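You operate a simulated robot arm through the tools that you are given. There is no shell and no other tool.

Carry out the task below with a simulated robot arm. There is one attempt and no reset: what you move stays moved.

TASK
Measure the depth and make up that height on the wedge mount.
Fine: depth gauge rod down till it stops; tallest chock not over the reading on the pad; wind the display to the remainder; rod up again. Where these are worked on the way, their far stop is far enough and under half their travel is too little: depth gauge rod.

Only the result counts: the job must be done as asked and must still hold three seconds after the hand-in. Knocking over, shifting, dropping, spilling or breaking anything else fails it.

THE ROBOT
A 7-joint arm with a two-finger parallel gripper, fixed in place. Base frame: the origin is on the floor under the middle of its stand, x ahead of it, y to its left, z up. Lengths are in mm, angles in degrees, forces in N, time in s.
With the tool pointing down near the work surface it reaches from about 360 to 780 mm from the base axis. Its first joint turns from -166.0 to 166.0 degrees. Payload 3.91 kg.
Tool frame: the origin (TCP) lies between the finger pads and is the grasp point; the fingertips stand 30 mm ahead of it; z points along the fingers, y is the line along which they close. The gripper opens to 110 mm. The fingers are 20 mm wide and 10 mm thick; the gripper's body (48 by 112 mm) begins 55 mm behind the TCP.
Orientation is that of the tool frame in the base frame, as a unit quaternion [w, x, y, z]. With the fingers straight down and closing along the base's y, the tool's x points along the base's -x, its y along +y and its z along -z.

THE INTERFACE
- The arm moves only by the tool jog_arm. Its argument "commands" is a list that holds one entry, the list of rows, each a list of 7 numbers: the finger opening in mm, from 0 to 110, then the shift along the tool's x, y, z in units of 500 mm (1.0 is 500 mm), then the turn, a rotation vector about the tool's x, y, z in units of 120 degrees (1.0 is 120 degrees). In form: [[[hand, tx, ty, tz, rx, ry, rz], ...]]. A call has 1 to 20 rows; each row is the pose to reach, as a shift and turn from the pose commanded when the call began, along the tool's axes at that moment. A call with a number of a shift or a turn outside -1 to 1 is refused whole. Each row takes 0.2 s and may step no farther than 50 mm and 8.6 degrees from the row before; otherwise, or with a gripper value out of range, the whole call is refused. Where a pose cannot be reached the arm comes as near as it can. A force on the tool above 40 N (or 10 N above the force at the start of the call, whichever is more), or a blocked arm, ends the call early, and 0.2 s more pass. Each finger travels about 153 mm/s and halts on what it meets, pressing with about 40 N; the grip force reading is that of the motor and also rises with nothing between the fingers. The clock runs only during rows and for 0.2 s after the last one: add rows that repeat a pose to give the fingers time. The reply holds the time, the measured pose of the TCP, the force on the tool along the base axes, the opening and the grip force, in the units named above and with some noise, with the torque about the TCP (base axes, N m) and any sound that the robot's microphone picked up.
- Cameras (640 x 400 px; columns grow to the right, rows downward): "scene" is fixed at [51.5, 499.8, 1395.8]; the picture's right is [0.05, -1.00, 0.00], its down [-0.75, -0.04, -0.66] and it looks along [0.66, 0.04, -0.75] (base axes); focal length 214 px, centre (320, 200). "wrist" rides on the gripper at [77, 7, -115] in the tool frame; the picture's right is [-0.09, 1.00, 0.00], its down [-0.80, -0.07, -0.59] and it looks along [-0.59, -0.05, 0.80] (tool axes); focal length 270 px, centre (320, 200). There is no depth. A picture from a camera that has moved, and an enlarged one, comes with that camera's place and axes in the base frame and with its lens.
- grab_frame(camera): a new picture of that camera. No time passes.
- lift_body(by): slides the trunk up (or, below 0, down) by that many mm; the arm rides with it, the base frame stays. It gives what a move gives, with no picture.
- close_up(camera, box): a new picture of the part [left, top, right, bottom] of that camera's present view, enlarged. No time passes.
- job_done(): hands the job in; it is judged then, once.

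Places have to be worked out from the pictures, the camera data and where the tool is seen. Open the gripper and draw the arm clear of the work before you hand the job in, unless the task says otherwise.

The tools are called after ">>>" as name(argument=value, ...) on one line, values as JSON. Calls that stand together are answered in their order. jog_arm: Moves the arm, as the interface text tells. Its arguments: {"type":"object","properties":{"commands":{"type":"array","items":{"type":"array","items":{"type":"array","items":{"type":"number"}}}}},"required":["commands"]} The other tools are called the same way: lift_body (by) moves the trunk up or down; grab_frame (camera) takes a picture; close_up (camera, box) takes an enlarged picture of a part of a camera's view; job_done () hands the job in.

At the start:

```text
time_s: 0.0
tcp_pos: [350.9, 232.9, 1215.7]
orientation: [0.001, 0.0, 1.0, 0.0]
ft_force: [0.1, 0.1, 1.2]
torque: [0.02, 0.01, 0.02]
width: 110.0
gripper_force: 0.1
trunk travel left (down, up): [-550.0, 60.0]
```

scene: 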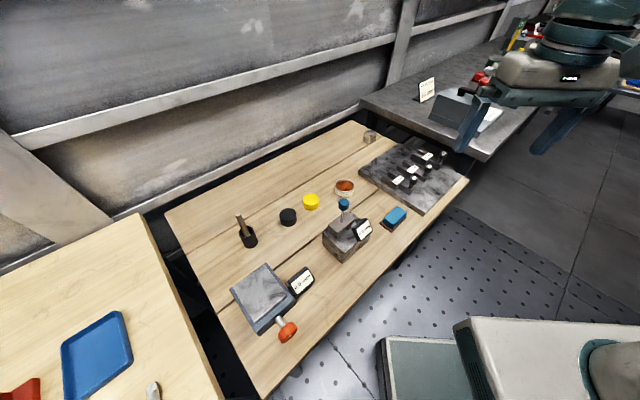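
wrist: 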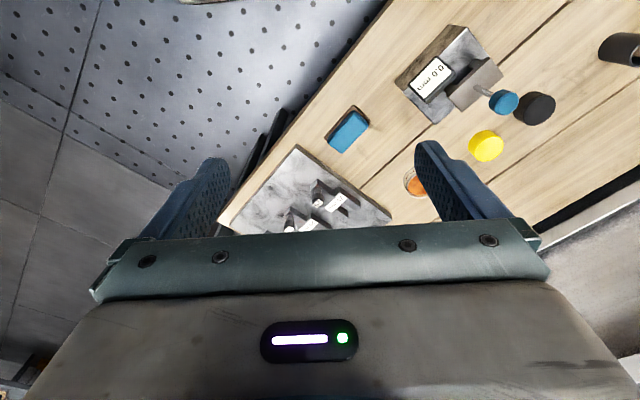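

I'll look at the scene in more detail first: the gauge, the chocks on the stone plate, and the wedge mount.

>>> close_up(camera="scene", box=[300, 170, 420, 270])

>>> close_up(camera="scene", box=[350, 120, 470, 220])

>>> close_up(camera="scene", box=[220, 250, 340, 350])

>>> close_up(camera="wrist", box=[220, 20, 560, 240])

```text
4.00 times, centred on (360, 220) of scene
camera zoom: at [51.5, 499.8, 1395.8], right [0.05, -1.0, 0.0], down [-0.75, -0.04, -0.66], along [0.66, 0.04, -0.75], focal length 858 px, centre (160, 120)
```

zoom: 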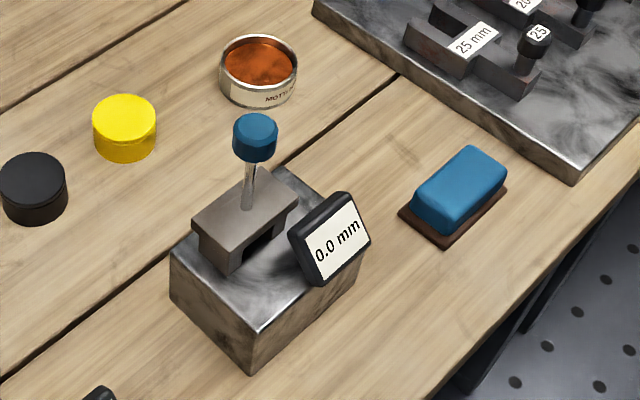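

```text
4.00 times, centred on (410, 170) of scene
camera zoom: at [51.5, 499.8, 1395.8], right [0.05, -1.0, 0.0], down [-0.75, -0.04, -0.66], along [0.66, 0.04, -0.75], focal length 858 px, centre (-40, 320)
```

zoom: 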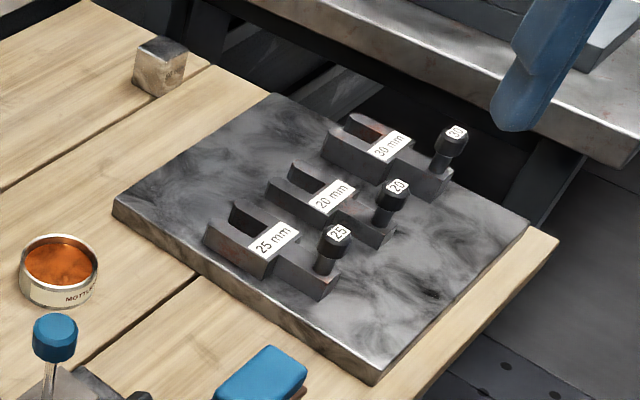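

```text
4.00 times, centred on (280, 300) of scene
camera zoom: at [51.5, 499.8, 1395.8], right [0.05, -1.0, 0.0], down [-0.75, -0.04, -0.66], along [0.66, 0.04, -0.75], focal length 858 px, centre (480, -200)
```

zoom: 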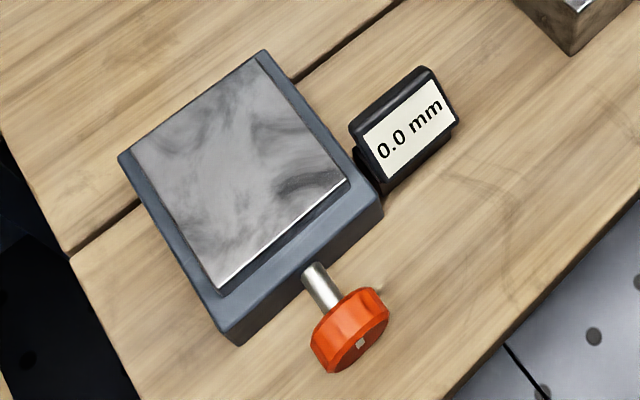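

```text
1.82 times, centred on (390, 130) of wrist
camera zoom: at [273.3, 240.9, 1330.3], right [0.09, 1.0, 0.0], down [0.8, -0.07, 0.59], along [0.59, -0.05, -0.8], focal length 491 px, centre (193, 327)
```

zoom: 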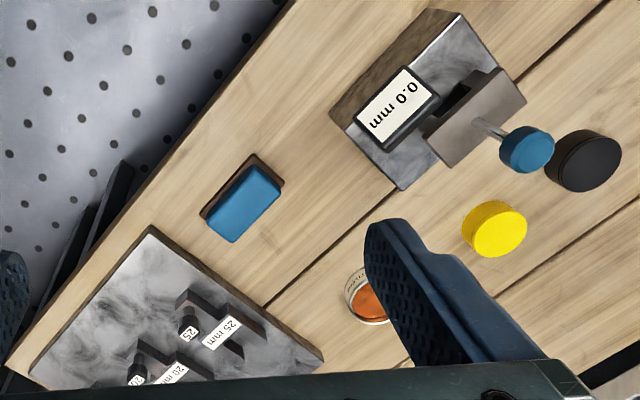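

The gauge's blue knob triangulates to roughly (396, 460, 988) and the table to about z 815. I'll move the wrist camera over the gauge for a better look, staying well above it.

>>> jog_arm(commands=[[[110, -0.01, 0.07, 0, 0, 0, 0], [110, -0.02, 0.14, 0, 0, 0, 0], [110, -0.03, 0.21, 0, 0, 0, 0], [110, -0.04, 0.28, 0, 0, 0, 0], [110, -0.05, 0.35, 0, 0, 0, 0], [110, -0.06, 0.42, 0, 0, 0, 0]]])

>>> grab_frame(camera="wrist")

>>> grab_frame(camera="scene")

```text
time_s: 1.4
tcp_pos: [381.1, 444.6, 1215.1]
orientation: [0.0, 0.0, 1.0, -0.001]
ft_force: [0.6, 0.5, -0.8]
torque: [-0.01, -0.03, -0.01]
width: 109.9
gripper_force: 0.1
trunk travel left (down, up): [-550.0, 60.0]
```

```text
taken
camera wrist: at [303.8, 452.1, 1329.8], right [0.09, 1.0, 0.0], down [0.8, -0.07, 0.59], along [0.59, -0.05, -0.8], focal length 270 px, centre (320, 200)
```

wrist: 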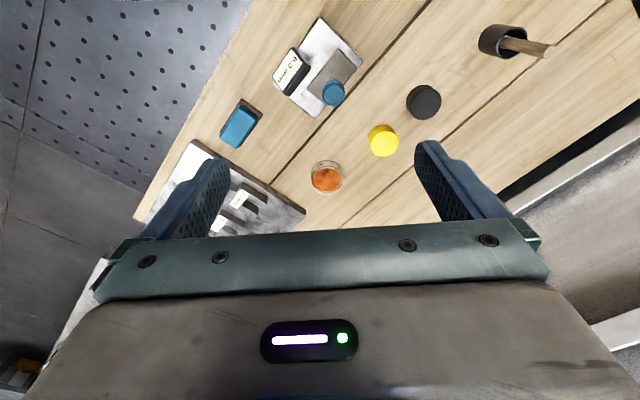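

```text
taken
```

scene: 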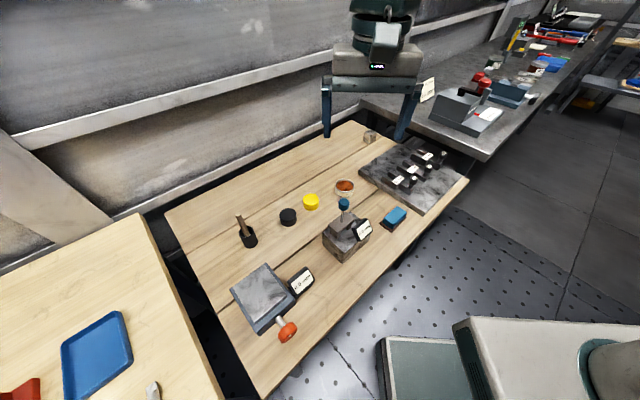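

The knob position is confirmed at about (395, 460, 988) from this second view. I'll lower the trunk by 100 mm to get a closer view; the fingertips stay above z 1080.

>>> lift_body(by=-100)

>>> close_up(camera="wrist", box=[160, 0, 520, 225])

```text
time_s: 2.7
tcp_pos: [380.3, 442.8, 1115.9]
orientation: [0.001, 0.0, 1.0, 0.0]
ft_force: [0.0, 0.3, 0.3]
torque: [0.03, 0.04, 0.02]
width: 109.8
gripper_force: 0.0
trunk travel left (down, up): [-450.0, 160.0]
```

```text
1.78 times, centred on (340, 112) of wrist
camera zoom: at [303.6, 450.5, 1230.6], right [0.09, 1.0, 0.0], down [0.8, -0.07, 0.59], along [0.59, -0.05, -0.8], focal length 480 px, centre (284, 356)
```

zoom: 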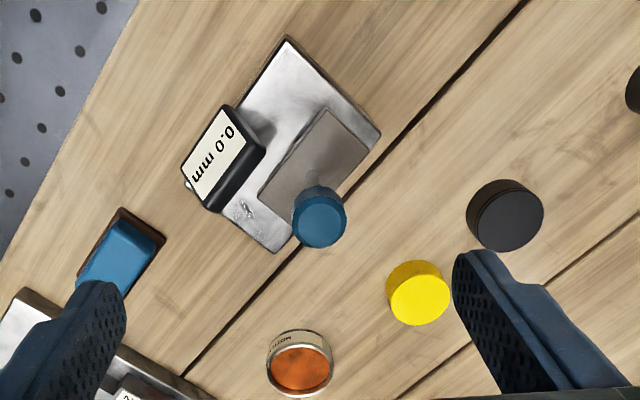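

The gauge block seems to sit at about 45° to the base, with its top near z 877. I'll zoom in on the gauge's knob and bridge in both cameras to judge heights before pressing the rod.

>>> close_up(camera="scene", box=[315, 190, 379, 230])

>>> close_up(camera="wrist", box=[255, 15, 383, 145])

>>> close_up(camera="scene", box=[315, 220, 379, 270])

```text
10.00 times, centred on (347, 210) of scene
camera zoom: at [51.5, 499.8, 1395.8], right [0.05, -1.0, 0.0], down [-0.75, -0.04, -0.66], along [0.66, 0.04, -0.75], focal length 2145 px, centre (50, 100)
```

zoom: 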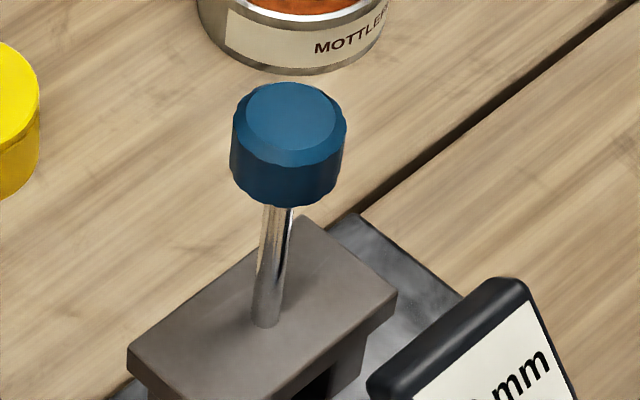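

```text
3.08 times, centred on (319, 80) of wrist
camera zoom: at [303.6, 450.5, 1230.6], right [0.09, 1.0, 0.0], down [0.8, -0.07, 0.59], along [0.59, -0.05, -0.8], focal length 832 px, centre (323, 569)
```

zoom: 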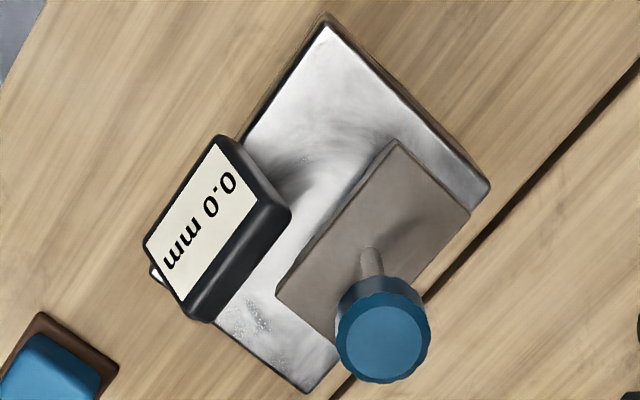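

```text
8.00 times, centred on (347, 245) of scene
camera zoom: at [51.5, 499.8, 1395.8], right [0.05, -1.0, 0.0], down [-0.75, -0.04, -0.66], along [0.66, 0.04, -0.75], focal length 1716 px, centre (104, -160)
```

zoom: 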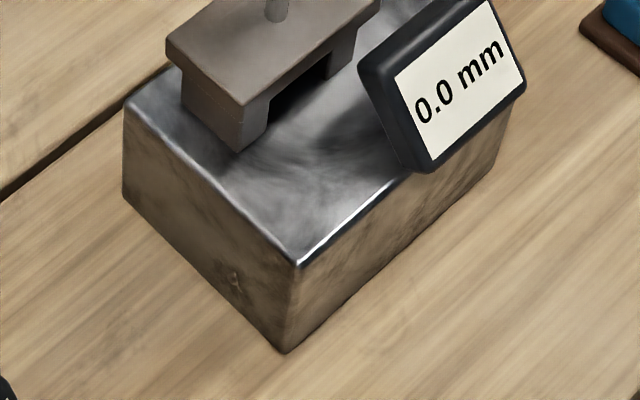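

The knob's top is at about (396, 460, 998), the bridge top at about z 916, so there is ~64 mm of exposed rod. I'll close the fingers and hover over the knob at about 35 mm clearance to check the alignment before pressing.

>>> jog_arm(commands=[[[60, -0.016, 0.017, 0, 0, 0, 0], [20, -0.032, 0.034, 0.03, 0, 0, 0], [0, -0.032, 0.034, 0.07, 0, 0, 0], [0, -0.032, 0.034, 0.1, 0, 0, 0], [0, -0.032, 0.034, 0.1, 0, 0, 0]]])

>>> grab_frame(camera="wrist")

>>> close_up(camera="scene", box=[299, 150, 395, 230])

```text
time_s: 3.9
tcp_pos: [397.3, 460.3, 1065.9]
orientation: [0.0, 0.0, 1.0, 0.0]
ft_force: [-0.9, 0.2, 0.1]
torque: [-0.03, -0.01, -0.03]
width: 0.1
gripper_force: 38.3
trunk travel left (down, up): [-450.0, 160.0]
```

```text
taken
camera wrist: at [320.0, 467.4, 1180.6], right [0.09, 1.0, 0.0], down [0.8, -0.07, 0.59], along [0.59, -0.05, -0.8], focal length 270 px, centre (320, 200)
```

wrist: 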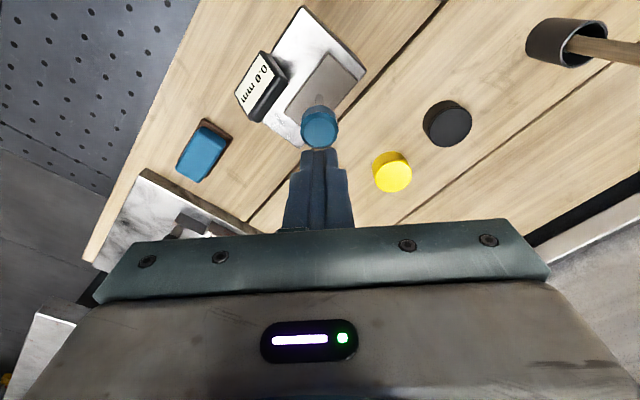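

```text
5.00 times, centred on (347, 190) of scene
camera zoom: at [51.5, 499.8, 1395.8], right [0.05, -1.0, 0.0], down [-0.75, -0.04, -0.66], along [0.66, 0.04, -0.75], focal length 1072 px, centre (185, 250)
```

zoom: 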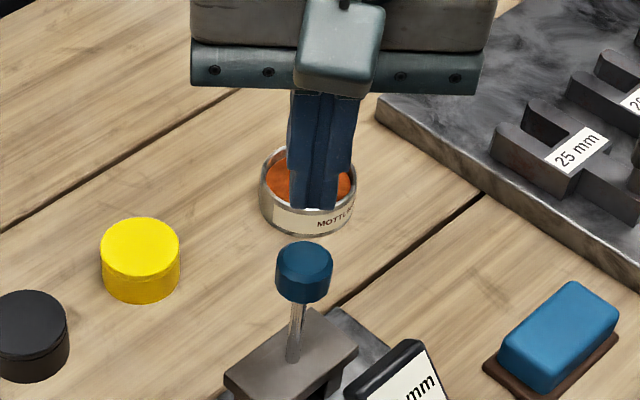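

Fingertips appear nearly above the knob. I'll zoom in both views to verify lateral alignment.

>>> close_up(camera="wrist", box=[270, 90, 370, 180])

>>> close_up(camera="scene", box=[315, 160, 379, 220])

```text
4.44 times, centred on (320, 135) of wrist
camera zoom: at [320.0, 467.4, 1180.6], right [0.09, 1.0, 0.0], down [0.8, -0.07, 0.59], along [0.59, -0.05, -0.8], focal length 1201 px, centre (320, 489)
```

zoom: 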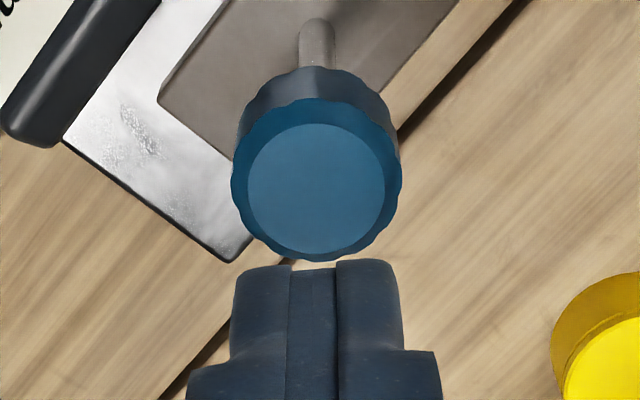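

```text
6.67 times, centred on (347, 190) of scene
camera zoom: at [51.5, 499.8, 1395.8], right [0.05, -1.0, 0.0], down [-0.75, -0.04, -0.66], along [0.66, 0.04, -0.75], focal length 1430 px, centre (140, 267)
```

zoom: 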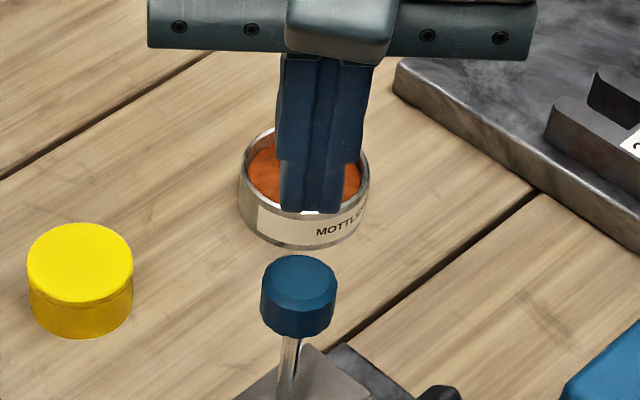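

Alignment is within about 2 mm. I'll press straight down in 4.5 mm steps; the call will end by force when the rod stops.

>>> jog_arm(commands=[[[0, 0, 0, 0.03, 0, 0, 0], [0, 0, 0, 0.06, 0, 0, 0], [0, 0, 0, 0.07, 0, 0, 0], [0, 0, 0, 0.078, 0, 0, 0], [0, 0, 0, 0.086, 0, 0, 0], [0, 0, 0, 0.094, 0, 0, 0], [0, 0, 0, 0.102, 0, 0, 0], [0, 0, 0, 0.11, 0, 0, 0], [0, 0, 0, 0.118, 0, 0, 0], [0, 0, 0, 0.126, 0, 0, 0], [0, 0, 0, 0.134, 0, 0, 0], [0, 0, 0, 0.142, 0, 0, 0], [0, 0, 0, 0.15, 0, 0, 0], [0, 0, 0, 0.158, 0, 0, 0], [0, 0, 0, 0.166, 0, 0, 0], [0, 0, 0, 0.174, 0, 0, 0], [0, 0, 0, 0.182, 0, 0, 0], [0, 0, 0, 0.19, 0, 0, 0]]])

>>> close_up(camera="scene", box=[315, 190, 395, 240])

```text
time_s: 7.0
tcp_pos: [396.7, 460.5, 996.1]
orientation: [0.004, 0.0, 1.0, 0.006]
ft_force: [-3.6, -6.8, 19.3]
torque: [-0.18, 0.33, 0.03]
width: 0.0
gripper_force: 37.5
trunk travel left (down, up): [-450.0, 160.0]
stopped in row 15: the force on the tool passed its limit at 44 N (the readings are from after the stop); the commanded pose is now the measured one
```

```text
8.00 times, centred on (355, 215) of scene
camera zoom: at [51.5, 499.8, 1395.8], right [0.05, -1.0, 0.0], down [-0.75, -0.04, -0.66], along [0.66, 0.04, -0.75], focal length 1716 px, centre (40, 80)
```

zoom: 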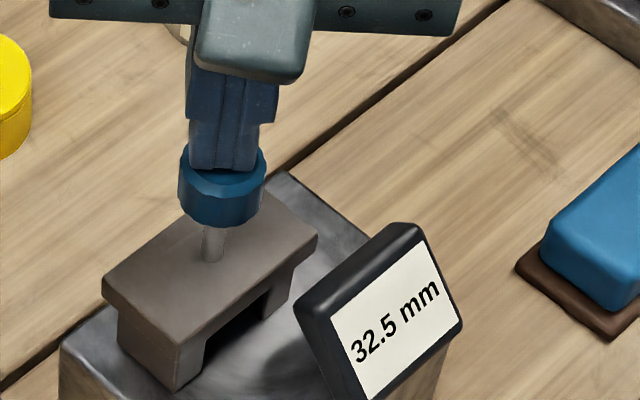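

The rod stopped and the display reads 32.5 mm. I'll back straight off upward, then read the display again enlarged.

>>> jog_arm(commands=[[[0, 0, 0, -0.02, 0, 0, 0], [0, 0, 0, -0.06, 0, 0, 0], [0, 0, 0, -0.14, 0, 0, 0]]])

>>> close_up(camera="scene", box=[315, 190, 395, 240])

>>> grab_frame(camera="scene")

>>> grab_frame(camera="wrist")

```text
time_s: 7.8
tcp_pos: [398.7, 460.4, 1061.7]
orientation: [0.003, 0.0, 1.0, 0.005]
ft_force: [-0.3, 0.6, 0.3]
torque: [-0.03, 0.0, 0.01]
width: 0.0
gripper_force: 37.8
trunk travel left (down, up): [-450.0, 160.0]
```

```text
8.00 times, centred on (355, 215) of scene
camera zoom: at [51.5, 499.8, 1395.8], right [0.05, -1.0, 0.0], down [-0.75, -0.04, -0.66], along [0.66, 0.04, -0.75], focal length 1716 px, centre (40, 80)
```

zoom: 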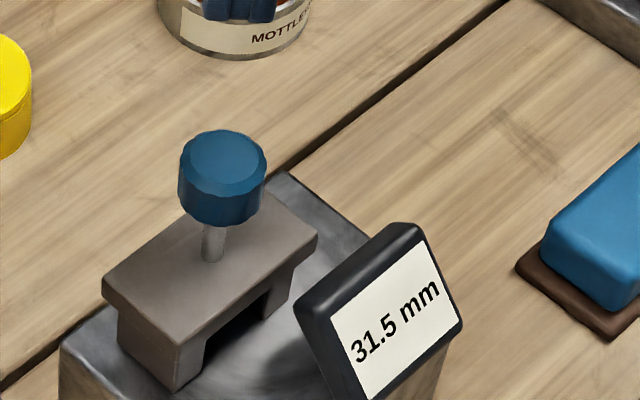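

```text
taken
```

scene: 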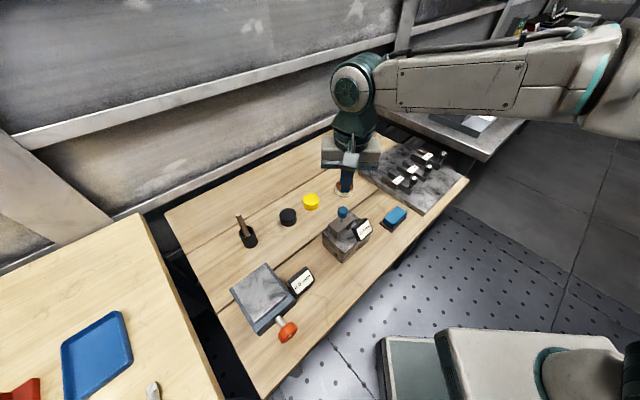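

```text
taken
camera wrist: at [320.2, 467.2, 1176.4], right [0.09, 1.0, 0.01], down [0.8, -0.08, 0.6], along [0.6, -0.04, -0.8], focal length 270 px, centre (320, 200)
```

wrist: 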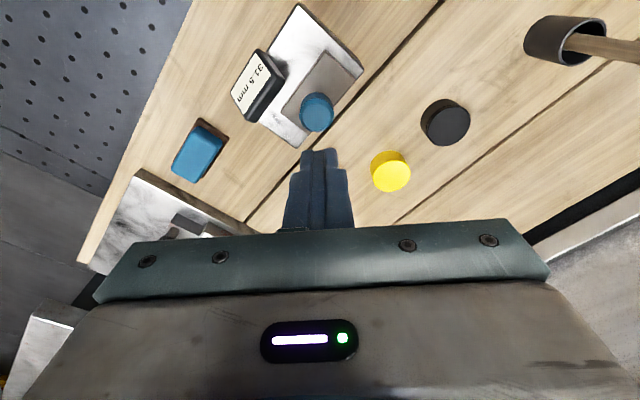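

After release the display reads 31.5 mm, so the reading under 44 N included some overtravel or the rod rebounded. I'll press again gently to see where the stop really is, first hovering just over the knob.

>>> jog_arm(commands=[[[0, 0, 0, 0.05, 0, 0, 0], [0, 0, 0, 0.1, 0, 0, 0], [0, 0, 0, 0.12, 0, 0, 0], [0, 0, 0, 0.12, 0, 0, 0]]])

>>> close_up(camera="scene", box=[315, 190, 395, 240])

```text
time_s: 8.8
tcp_pos: [398.7, 461.8, 1001.7]
orientation: [0.004, 0.0, 1.0, 0.005]
ft_force: [-0.1, -0.4, 1.6]
torque: [-0.01, 0.04, -0.02]
width: 0.0
gripper_force: 38.0
trunk travel left (down, up): [-450.0, 160.0]
```

```text
8.00 times, centred on (355, 215) of scene
camera zoom: at [51.5, 499.8, 1395.8], right [0.05, -1.0, 0.0], down [-0.75, -0.04, -0.66], along [0.66, 0.04, -0.75], focal length 1716 px, centre (40, 80)
```

zoom: 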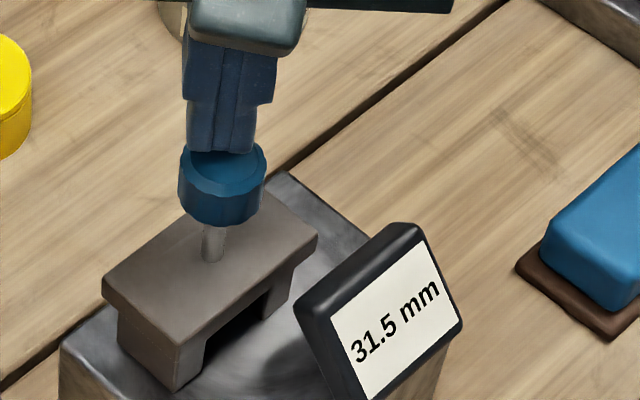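

The tool is a few mm above the knob and the display still holds 31.5. I'll press in 0.5 mm steps to a small force and read.

>>> jog_arm(commands=[[[0, 0, 0, 0.004, 0, 0, 0], [0, 0, 0, 0.007, 0, 0, 0], [0, 0, 0, 0.009, 0, 0, 0], [0, 0, 0, 0.01, 0, 0, 0], [0, 0, 0, 0.011, 0, 0, 0], [0, 0, 0, 0.011, 0, 0, 0]]])

>>> close_up(camera="scene", box=[315, 190, 395, 240])

```text
time_s: 10.2
tcp_pos: [398.3, 462.3, 995.7]
orientation: [0.003, 0.0, 1.0, 0.005]
ft_force: [-0.4, -1.0, -0.1]
torque: [0.0, 0.0, -0.03]
width: 0.0
gripper_force: 37.8
trunk travel left (down, up): [-450.0, 160.0]
```

```text
8.00 times, centred on (355, 215) of scene
camera zoom: at [51.5, 499.8, 1395.8], right [0.05, -1.0, 0.0], down [-0.75, -0.04, -0.66], along [0.66, 0.04, -0.75], focal length 1716 px, centre (40, 80)
```

zoom: 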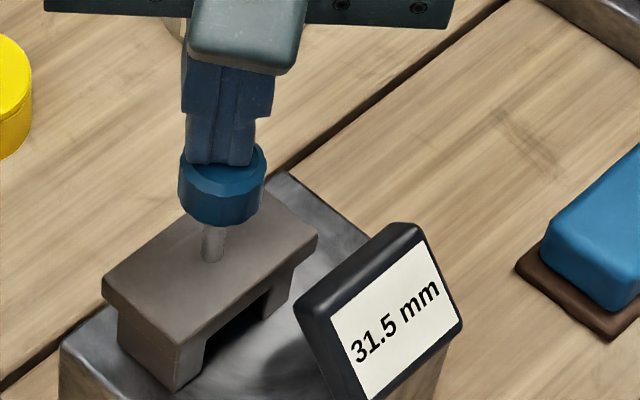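

No contact force yet at TCP z 995.7. I'll go down 2 mm more in fine steps.

>>> jog_arm(commands=[[[0, 0, 0, 0.001, 0, 0, 0], [0, 0, 0, 0.002, 0, 0, 0], [0, 0, 0, 0.003, 0, 0, 0], [0, 0, 0, 0.004, 0, 0, 0], [0, 0, 0, 0.004, 0, 0, 0]]])

>>> close_up(camera="scene", box=[315, 190, 395, 240])

```text
time_s: 11.4
tcp_pos: [398.6, 461.6, 994.9]
orientation: [0.004, 0.0, 1.0, 0.005]
ft_force: [3.9, 2.5, 12.7]
torque: [0.08, 0.0, 0.01]
width: 0.0
gripper_force: 37.6
trunk travel left (down, up): [-450.0, 160.0]
```

```text
8.00 times, centred on (355, 215) of scene
camera zoom: at [51.5, 499.8, 1395.8], right [0.05, -1.0, 0.0], down [-0.75, -0.04, -0.66], along [0.66, 0.04, -0.75], focal length 1716 px, centre (40, 80)
```

zoom: 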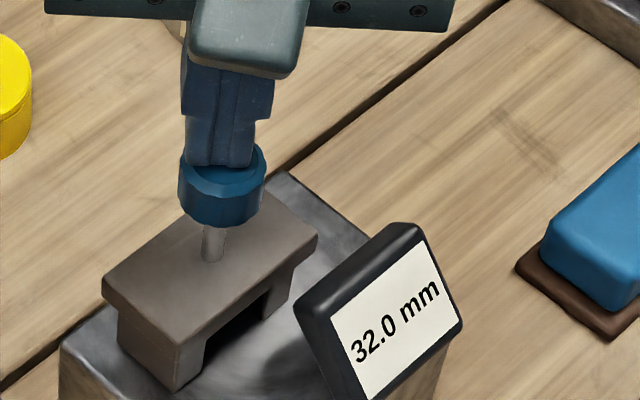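

At about 13 N it reads 32.0, at ~40 N 32.5 and at zero force 31.5, so the stop is slightly springy and the display shows half-millimetre steps. I'll ease off slightly to see where the reading changes with force.

>>> jog_arm(commands=[[[0, 0, 0, -0.0006, 0, 0, 0], [0, 0, 0, -0.0006, 0, 0, 0]]])

>>> close_up(camera="scene", box=[340, 210, 380, 240])

```text
time_s: 12.0
tcp_pos: [397.4, 461.6, 994.9]
orientation: [0.005, 0.0, 1.0, 0.005]
ft_force: [5.0, 3.3, 14.3]
torque: [0.07, 0.01, -0.03]
width: 0.1
gripper_force: 37.7
trunk travel left (down, up): [-450.0, 160.0]
```

```text
13.33 times, centred on (360, 225) of scene
camera zoom: at [51.5, 499.8, 1395.8], right [0.05, -1.0, 0.0], down [-0.75, -0.04, -0.66], along [0.66, 0.04, -0.75], focal length 2860 px, centre (-213, -133)
```

zoom: 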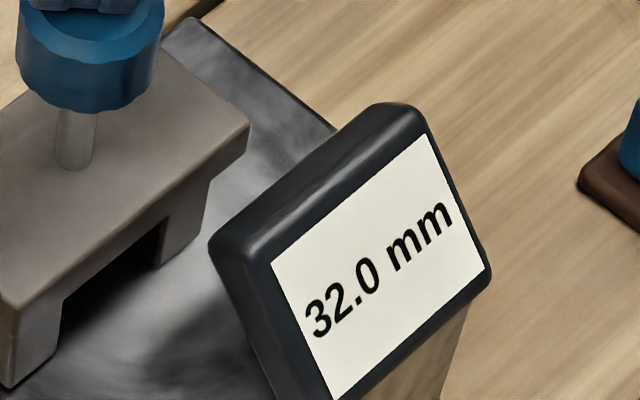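

Still 32.0 at ~14 N. Easing off further in small amounts.

>>> jog_arm(commands=[[[0, 0, 0, -0.0008, 0, 0, 0], [0, 0, 0, -0.0008, 0, 0, 0], [0, 0, 0, -0.0008, 0, 0, 0]]])

>>> close_up(camera="scene", box=[340, 210, 380, 240])

```text
time_s: 12.8
tcp_pos: [396.4, 461.4, 995.2]
orientation: [0.004, 0.0, 1.0, 0.004]
ft_force: [3.0, 3.1, 14.3]
torque: [0.07, 0.04, -0.06]
width: 0.0
gripper_force: 37.5
trunk travel left (down, up): [-450.0, 160.0]
```

```text
13.33 times, centred on (360, 225) of scene
camera zoom: at [51.5, 499.8, 1395.8], right [0.05, -1.0, 0.0], down [-0.75, -0.04, -0.66], along [0.66, 0.04, -0.75], focal length 2860 px, centre (-213, -133)
```

zoom: 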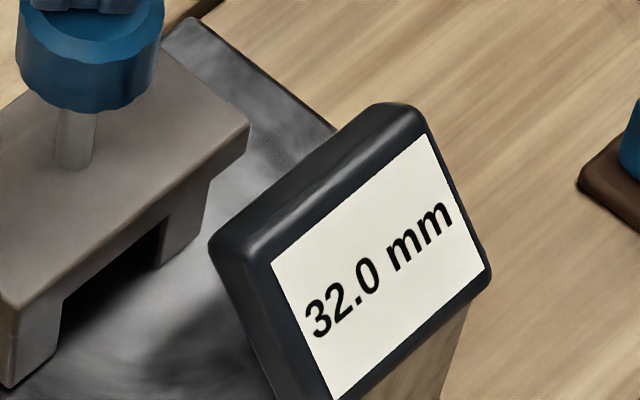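

Force is still about 14 N; ease off another 0.6 mm.

>>> jog_arm(commands=[[[0, 0, 0, -0.0012, 0, 0, 0], [0, 0, 0, -0.0012, 0, 0, 0], [0, 0, 0, -0.0012, 0, 0, 0]]])

>>> close_up(camera="scene", box=[340, 210, 380, 240])

```text
time_s: 13.6
tcp_pos: [397.5, 462.3, 995.4]
orientation: [0.003, -0.001, 1.0, 0.005]
ft_force: [2.2, 2.7, 6.0]
torque: [0.07, -0.01, -0.02]
width: 0.1
gripper_force: 37.6
trunk travel left (down, up): [-450.0, 160.0]
```

```text
13.33 times, centred on (360, 225) of scene
camera zoom: at [51.5, 499.8, 1395.8], right [0.05, -1.0, 0.0], down [-0.75, -0.04, -0.66], along [0.66, 0.04, -0.75], focal length 2860 px, centre (-213, -133)
```

zoom: 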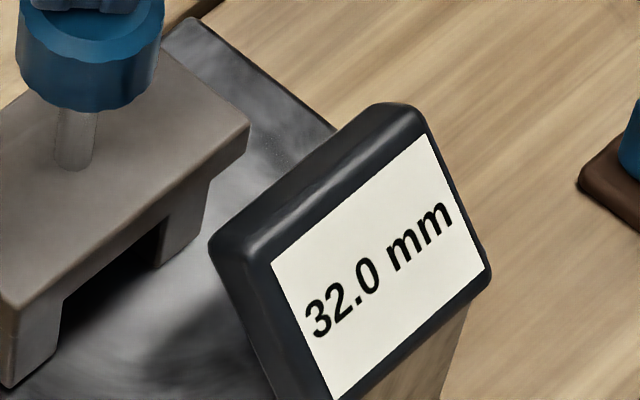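

At 6 N it still reads 32.0. Ease off again by 0.4 mm.

>>> jog_arm(commands=[[[0, 0, 0, -0.0008, 0, 0, 0], [0, 0, 0, -0.0008, 0, 0, 0], [0, 0, 0, -0.0008, 0, 0, 0]]])

>>> close_up(camera="scene", box=[340, 210, 380, 240])

```text
time_s: 14.4
tcp_pos: [399.0, 461.0, 995.2]
orientation: [0.002, 0.0, 1.0, 0.003]
ft_force: [1.4, -0.5, 1.4]
torque: [-0.03, 0.01, 0.0]
width: 0.1
gripper_force: 37.6
trunk travel left (down, up): [-450.0, 160.0]
```

```text
13.33 times, centred on (360, 225) of scene
camera zoom: at [51.5, 499.8, 1395.8], right [0.05, -1.0, 0.0], down [-0.75, -0.04, -0.66], along [0.66, 0.04, -0.75], focal length 2860 px, centre (-213, -133)
```

zoom: 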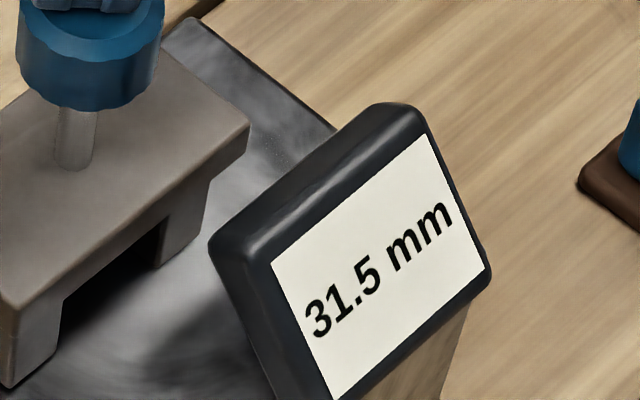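

At near-zero force it returns to 31.5, matching the free rest reading, so the depth is 31.5 mm: the 30 mm chock and 1.5 mm on the wedge display. I'll rise clear and move toward the chocks to look at them.

>>> jog_arm(commands=[[[0, 0, 0, -0.08, 0, 0, 0], [0, 0, 0, -0.16, 0, 0, 0], [0, 0, 0, -0.22, 0, 0, 0], [0, -0.05, -0.06, -0.23, 0, 0, 0], [0, -0.1, -0.12, -0.23, 0, 0, 0], [0, -0.15, -0.18, -0.23, 0, 0, 0], [0, -0.2, -0.24, -0.23, 0, 0, 0], [0, -0.25, -0.3, -0.23, 0, 0, 0], [0, -0.3, -0.36, -0.23, 0, 0, 0], [0, -0.35, -0.42, -0.23, 0, 0, 0], [0, -0.4, -0.48, -0.23, 0, 0, 0], [0, -0.45, -0.54, -0.23, 0, 0, 0]]])

>>> grab_frame(camera="wrist")

>>> close_up(camera="scene", box=[380, 130, 460, 190])

>>> close_up(camera="scene", box=[315, 190, 395, 240])

```text
time_s: 17.0
tcp_pos: [623.7, 188.9, 1110.6]
orientation: [0.003, 0.001, 1.0, 0.005]
ft_force: [-0.3, 0.2, 0.5]
torque: [-0.01, 0.04, 0.04]
width: 0.0
gripper_force: 37.2
trunk travel left (down, up): [-450.0, 160.0]
```

```text
taken
camera wrist: at [545.1, 195.5, 1224.9], right [0.09, 1.0, 0.01], down [0.8, -0.08, 0.6], along [0.6, -0.04, -0.8], focal length 270 px, centre (320, 200)
```

wrist: 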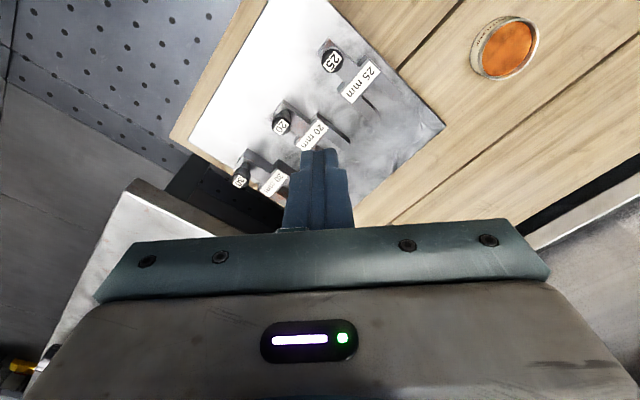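

```text
6.67 times, centred on (420, 160) of scene
camera zoom: at [51.5, 499.8, 1395.8], right [0.05, -1.0, 0.0], down [-0.75, -0.04, -0.66], along [0.66, 0.04, -0.75], focal length 1430 px, centre (-347, 467)
```

zoom: 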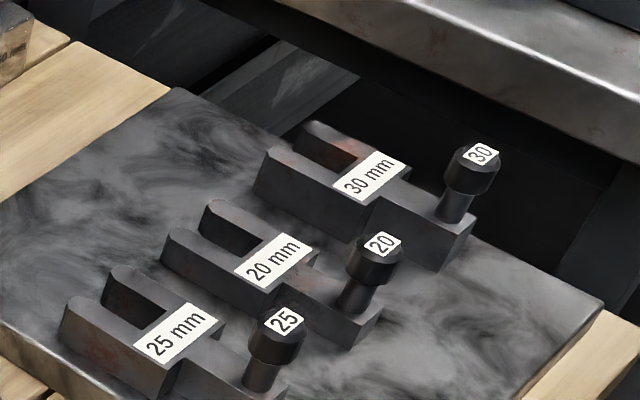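

```text
8.00 times, centred on (355, 215) of scene
camera zoom: at [51.5, 499.8, 1395.8], right [0.05, -1.0, 0.0], down [-0.75, -0.04, -0.66], along [0.66, 0.04, -0.75], focal length 1716 px, centre (40, 80)
```

zoom: 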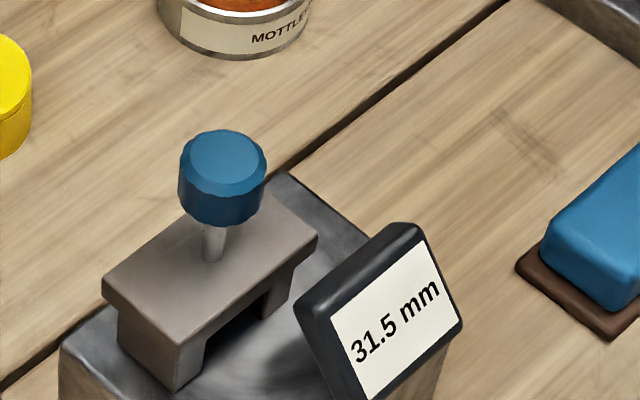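

The gauge holds 31.5. Chocks lie on the stone plate with post-and-knob handles; I'll move the wrist camera farther out for an unobstructed view of the 30 mm chock.

>>> jog_arm(commands=[[[0, -0.06, -0.05, 0, 0, 0, 0], [0, -0.12, -0.1, 0, 0, 0, 0], [0, -0.18, -0.15, 0, 0, 0, 0], [0, -0.18, -0.15, 0, 0, 0, 0]]])

>>> grab_frame(camera="wrist")

>>> grab_frame(camera="scene")

```text
time_s: 18.0
tcp_pos: [711.9, 116.5, 1110.2]
orientation: [0.003, -0.001, 1.0, 0.004]
ft_force: [0.6, -0.5, 0.3]
torque: [0.0, 0.03, 0.01]
width: 0.1
gripper_force: 37.8
trunk travel left (down, up): [-450.0, 160.0]
```

```text
taken
camera wrist: at [634.3, 122.3, 1224.3], right [0.09, 1.0, 0.01], down [0.8, -0.08, 0.6], along [0.6, -0.04, -0.8], focal length 270 px, centre (320, 200)
```

wrist: 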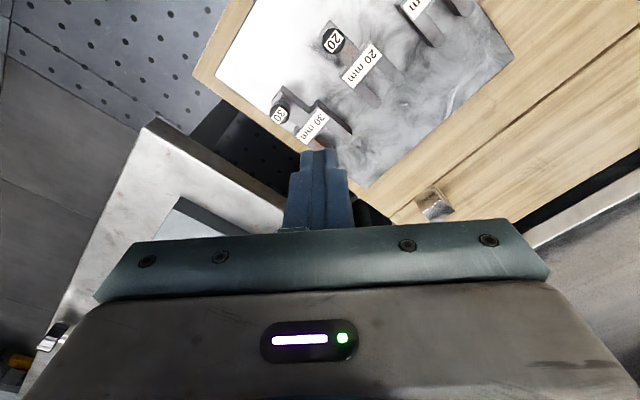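

```text
taken
```

scene: 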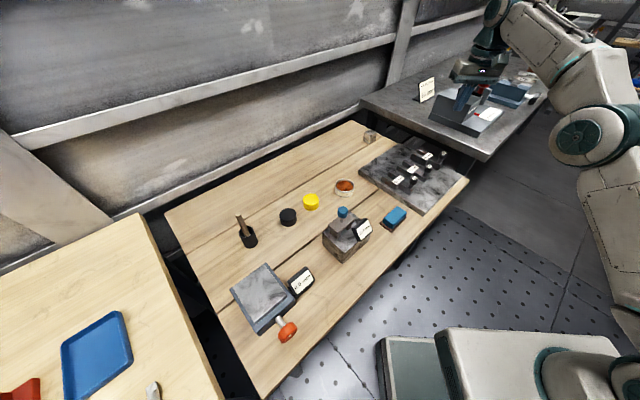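

Zooming on the 30 mm chock from both cameras.

>>> close_up(camera="wrist", box=[240, 70, 370, 160])

>>> close_up(camera="scene", box=[408, 142, 452, 172])

>>> close_up(camera="wrist", box=[200, 0, 520, 200])

```text
4.44 times, centred on (305, 115) of wrist
camera zoom: at [634.3, 122.3, 1224.3], right [0.09, 1.0, 0.01], down [0.8, -0.08, 0.6], along [0.6, -0.04, -0.8], focal length 1201 px, centre (387, 578)
```

zoom: 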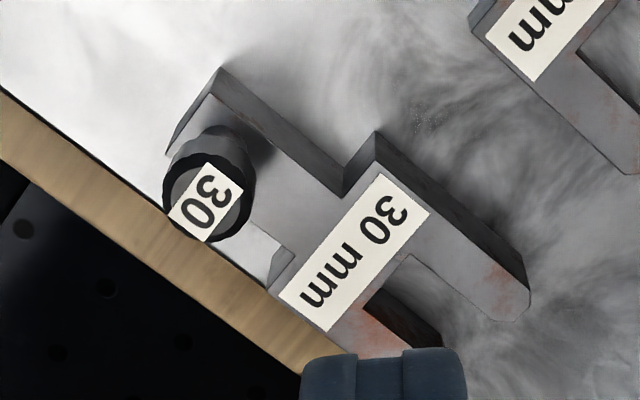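

```text
13.33 times, centred on (430, 157) of scene
camera zoom: at [51.5, 499.8, 1395.8], right [0.05, -1.0, 0.0], down [-0.75, -0.04, -0.66], along [0.66, 0.04, -0.75], focal length 2860 px, centre (-1147, 773)
```

zoom: 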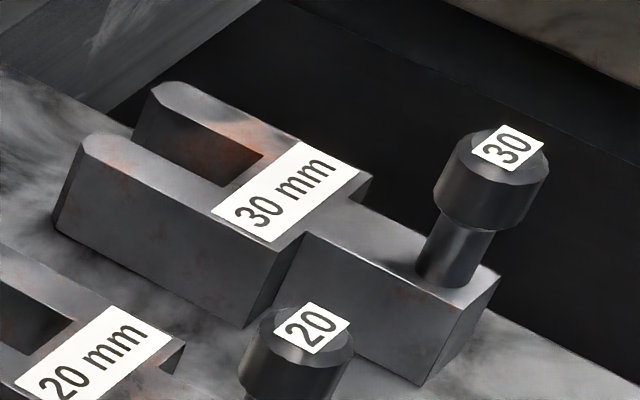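

```text
2.00 times, centred on (360, 100) of wrist
camera zoom: at [634.3, 122.3, 1224.3], right [0.09, 1.0, 0.01], down [0.8, -0.08, 0.6], along [0.6, -0.04, -0.8], focal length 541 px, centre (240, 400)
```

zoom: 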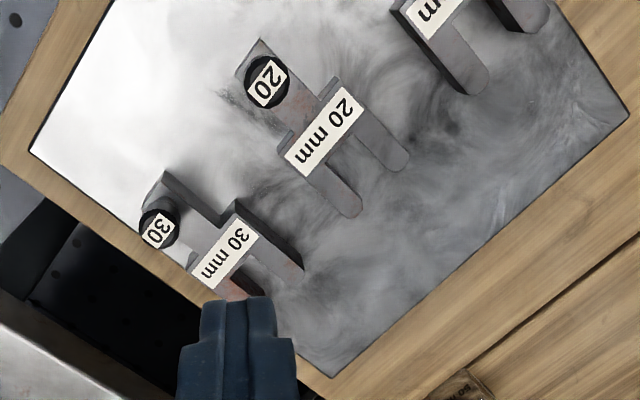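

I judge the 30 mm chock's knob at about (741, 68, 905), its top at z≈864, plate at z≈834, long axis along base (1,1)/√2, tang ~22 mm wide and ~47 mm long. I'll first level the slight tool tilt, then turn the gripper 45° so it closes across the tang.

>>> jog_arm(commands=[[[30, 0, 0, 0, 0.0038, 0.0029, 0], [60, 0, 0, 0, 0.0038, 0.0029, 0]]])

>>> jog_arm(commands=[[[60, -0.015, -0.011, 0.02, 0, 0, -0.0625], [60, -0.03, -0.022, 0.04, 0, 0, -0.125], [60, -0.045, -0.033, 0.06, 0, 0, -0.1875], [60, -0.06, -0.044, 0.08, 0, 0, -0.25], [60, -0.075, -0.055, 0.1, 0, 0, -0.3125], [60, -0.09, -0.064, 0.12, 0, 0, -0.375], [60, -0.09, -0.064, 0.14, 0, 0, -0.375], [60, -0.09, -0.064, 0.14, 0, 0, -0.375]]])

>>> grab_frame(camera="wrist")

>>> grab_frame(camera="scene")

```text
time_s: 18.6
tcp_pos: [711.9, 116.8, 1109.8]
orientation: [0.0, 0.0, 1.0, -0.001]
ft_force: [0.2, -1.0, 0.0]
torque: [-0.05, 0.0, -0.03]
width: 60.0
gripper_force: 0.1
trunk travel left (down, up): [-450.0, 160.0]
```

```text
time_s: 20.4
tcp_pos: [749.3, 80.8, 1036.5]
orientation: [0.001, -0.383, 0.924, 0.001]
ft_force: [1.1, 0.1, -0.8]
torque: [0.02, -0.01, 0.0]
width: 60.0
gripper_force: 0.2
out of reach, approached as far as the arm can: row 3, 4, 5, 6, 7, 8
trunk travel left (down, up): [-450.0, 160.0]
```

```text
taken
camera wrist: at [689.8, 31.3, 1152.1], right [-0.64, 0.77, 0.0], down [0.62, 0.52, 0.6], along [0.46, 0.38, -0.8], focal length 270 px, centre (320, 200)
```

wrist: 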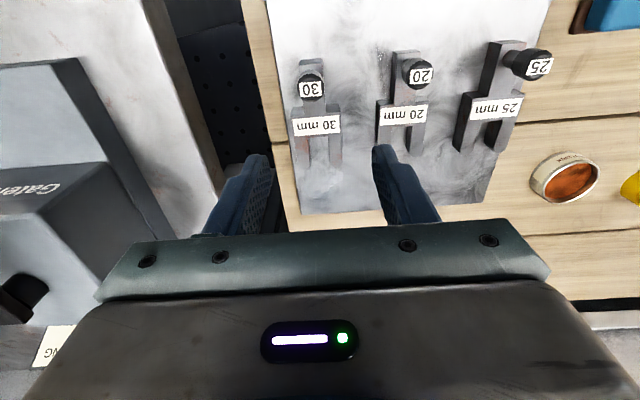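

```text
taken
```

scene: 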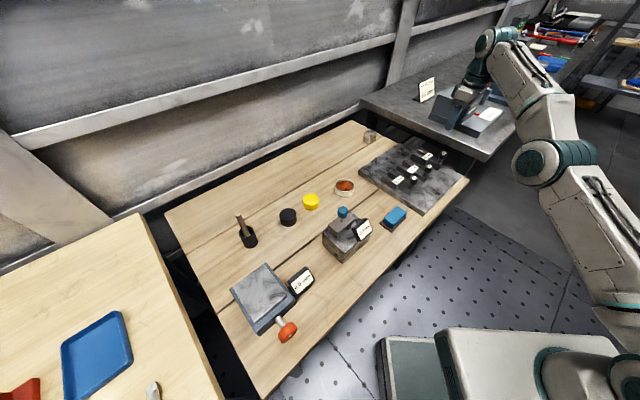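

The target is just at the reach limit at this height. Lowering may restore reach, so I'll descend 60 mm (tips stay ~40 mm above the chock's knob) and see where the arm ends up.

>>> jog_arm(commands=[[[60, 0, 0, 0.03, 0, 0, 0], [60, 0, 0, 0.06, 0, 0, 0], [60, 0, 0, 0.09, 0, 0, 0], [60, 0, 0, 0.12, 0, 0, 0], [60, 0, 0, 0.12, 0, 0, 0]]])

>>> close_up(camera="wrist", box=[220, 40, 440, 220])

```text
time_s: 21.6
tcp_pos: [764.1, 82.9, 982.2]
orientation: [0.0, -0.383, 0.924, 0.0]
ft_force: [-0.6, 0.2, -0.2]
torque: [0.03, 0.03, -0.01]
width: 59.8
gripper_force: 0.1
out of reach, approached as far as the arm can: row 2, 3, 4, 5
trunk travel left (down, up): [-450.0, 160.0]
```

```text
2.22 times, centred on (330, 130) of wrist
camera zoom: at [704.4, 33.1, 1096.1], right [-0.64, 0.77, 0.0], down [0.62, 0.52, 0.59], along [0.46, 0.38, -0.8], focal length 601 px, centre (298, 356)
```

zoom: 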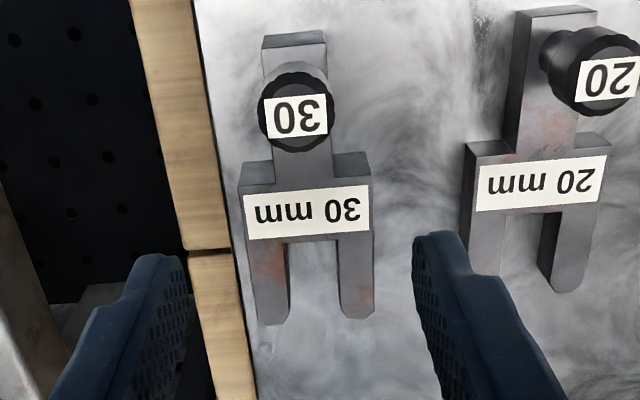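

Reach improves as the tool goes lower. The tang's free stretch between knob and shoulder is centred near (759, 83); I'll descend 40 mm more and check the pose.

>>> jog_arm(commands=[[[60, 0, 0, 0.04, 0, 0, 0], [60, 0, 0, 0.08, 0, 0, 0], [60, 0, 0, 0.08, 0, 0, 0]]])

>>> close_up(camera="wrist", box=[220, 40, 440, 220])

```text
time_s: 22.4
tcp_pos: [772.6, 82.7, 943.5]
orientation: [0.0, -0.382, 0.924, 0.0]
ft_force: [-0.6, 0.1, -0.4]
torque: [0.03, -0.04, 0.02]
width: 59.9
gripper_force: 0.0
out of reach, approached as far as the arm can: row 1, 2, 3
trunk travel left (down, up): [-450.0, 160.0]
```

```text
2.22 times, centred on (330, 130) of wrist
camera zoom: at [713.2, 33.8, 1057.4], right [-0.64, 0.77, 0.0], down [0.62, 0.52, 0.59], along [0.46, 0.38, -0.8], focal length 601 px, centre (298, 356)
```

zoom: 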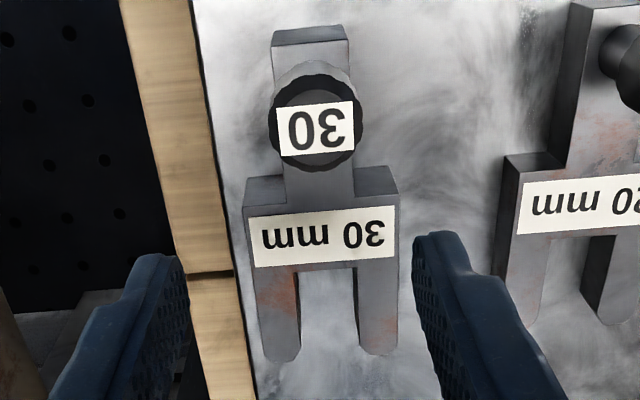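

The arm is creeping outward along its reach limit, so the commanded pose is farther out than intended. I'll pull back at this height (tips at z≈913, above the knob) and re-reference.

>>> jog_arm(commands=[[[60, 0.02, 0.02, 0, 0, 0, 0], [60, 0.04, 0.02, 0, 0, 0, 0], [60, 0.04, 0.02, 0, 0, 0, 0]]])

```text
time_s: 23.2
tcp_pos: [772.4, 80.2, 945.8]
orientation: [0.0, -0.383, 0.924, 0.001]
ft_force: [0.0, -0.3, 0.4]
torque: [0.02, 0.03, -0.01]
width: 60.0
gripper_force: 0.1
out of reach, approached as far as the arm can: row 1, 2, 3
trunk travel left (down, up): [-450.0, 160.0]
```

The readings fit a reach sphere, and it seems the commanded pose has wound up beyond it. I'll step inward horizontally (toward the base, tips above all knobs) until the arm responds, so the commanded and measured poses agree again.

>>> jog_arm(commands=[[[60, 0.03, 0.02, -0.02, 0, 0, 0], [60, 0.06, 0.04, -0.04, 0, 0, 0], [60, 0.09, 0.06, -0.04, 0, 0, 0], [60, 0.09, 0.06, -0.04, 0, 0, 0]]])

```text
time_s: 24.2
tcp_pos: [767.5, 76.9, 972.9]
orientation: [0.0, -0.382, 0.924, 0.001]
ft_force: [-0.4, 0.6, 0.0]
torque: [-0.01, 0.01, 0.0]
width: 60.1
gripper_force: 0.0
out of reach, approached as far as the arm can: row 1, 2, 3, 4
trunk travel left (down, up): [-450.0, 160.0]
```

Now the estimate puts the commanded pose around x≈827; I'll step inward another ~70 mm.

>>> jog_arm(commands=[[[60, 0.03, 0.03, 0, 0, 0, 0], [60, 0.06, 0.06, 0, 0, 0, 0], [60, 0.09, 0.09, 0, 0, 0, 0], [60, 0.11, 0.11, 0, 0, 0, 0], [60, 0.11, 0.11, 0, 0, 0, 0]]])

```text
time_s: 25.4
tcp_pos: [763.1, 81.6, 984.0]
orientation: [-0.001, -0.382, 0.924, 0.001]
ft_force: [0.9, -0.1, 0.1]
torque: [-0.04, 0.02, -0.02]
width: 60.0
gripper_force: 0.0
out of reach, approached as far as the arm can: row 1, 2, 3, 4, 5
trunk travel left (down, up): [-450.0, 160.0]
```

Still at the limit. I'll make a larger inward retreat of 200 mm at this safe height; nothing tall stands in that direction.

>>> jog_arm(commands=[[[60, 0.06, 0.06, -0.01, 0, 0, 0], [60, 0.12, 0.12, -0.02, 0, 0, 0], [60, 0.18, 0.18, -0.02, 0, 0, 0], [60, 0.24, 0.24, -0.02, 0, 0, 0], [60, 0.28, 0.28, -0.02, 0, 0, 0]]])

```text
time_s: 26.6
tcp_pos: [745.8, 102.0, 1036.2]
orientation: [0.0, -0.383, 0.924, 0.001]
ft_force: [-0.8, -0.3, 0.6]
torque: [-0.03, 0.0, 0.01]
width: 59.8
gripper_force: 0.1
out of reach, approached as far as the arm can: row 1, 2, 3, 4, 5
trunk travel left (down, up): [-450.0, 160.0]
```

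Close to free now; another 60 mm inward.

>>> jog_arm(commands=[[[60, 0.05, 0.05, 0, 0, 0, 0], [60, 0.09, 0.09, 0, 0, 0, 0], [60, 0.09, 0.09, 0, 0, 0, 0]]])

```text
time_s: 27.4
tcp_pos: [737.4, 109.7, 1052.4]
orientation: [-0.001, -0.383, 0.924, 0.001]
ft_force: [-0.2, -0.1, -0.7]
torque: [-0.01, -0.01, -0.02]
width: 60.2
gripper_force: 0.0
out of reach, approached as far as the arm can: row 1, 2, 3
trunk travel left (down, up): [-450.0, 160.0]
```

I'll try a small trunk raise, which may re-reference the commanded pose to the measured one, then test a small inward move.

>>> lift_body(by=60)

>>> jog_arm(commands=[[[60, 0.03, 0.03, 0, 0, 0, 0], [60, 0.03, 0.03, 0, 0, 0, 0]]])

```text
time_s: 28.4
tcp_pos: [737.1, 110.8, 1113.8]
orientation: [0.0, -0.383, 0.924, 0.001]
ft_force: [0.4, 0.4, -0.1]
torque: [-0.01, -0.02, 0.02]
width: 59.9
gripper_force: 0.1
trunk travel left (down, up): [-510.0, 100.0]
```

```text
time_s: 29.0
tcp_pos: [733.5, 112.9, 1117.4]
orientation: [-0.001, -0.383, 0.924, 0.0]
ft_force: [-0.6, 0.4, 0.4]
torque: [-0.01, -0.01, -0.01]
width: 59.9
gripper_force: 0.0
out of reach, approached as far as the arm can: row 1, 2
trunk travel left (down, up): [-510.0, 100.0]
```

Still beyond the limit. I'll retreat 350 mm inward in one go; at this height the path is clear wherever the commanded pose starts.

>>> jog_arm(commands=[[[60, 0.07, 0.053, 0, 0, 0, 0], [60, 0.14, 0.106, 0, 0, 0, 0], [60, 0.21, 0.159, 0, 0, 0, 0], [60, 0.28, 0.212, 0, 0, 0, 0], [60, 0.35, 0.265, 0, 0, 0, 0], [60, 0.42, 0.318, 0, 0, 0, 0], [60, 0.49, 0.371, 0, 0, 0, 0], [60, 0.56, 0.424, 0, 0, 0, 0], [60, 0.56, 0.424, 0, 0, 0, 0]]])

>>> grab_frame(camera="scene")

```text
time_s: 31.2
tcp_pos: [558.8, 90.1, 1313.2]
orientation: [0.249, -0.371, 0.894, -0.046]
ft_force: [1.7, -0.2, -1.3]
torque: [-0.05, 0.03, -0.05]
width: 60.2
gripper_force: 0.0
out of reach, approached as far as the arm can: row 1, 2, 3, 4, 5, 6, 7
trunk travel left (down, up): [-510.0, 100.0]
stopped in row 9: the arm was blocked; the commanded pose is now the measured one
```

```text
taken
```

scene: 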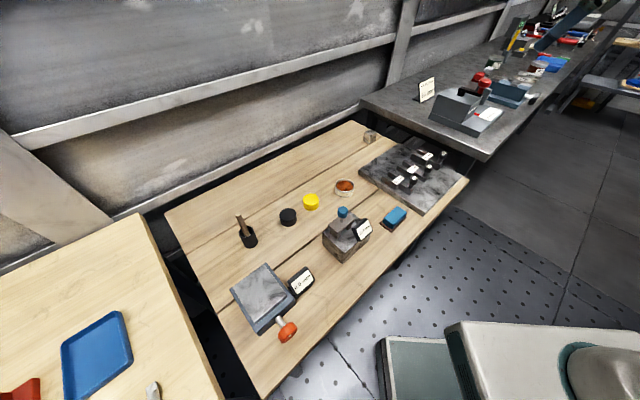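

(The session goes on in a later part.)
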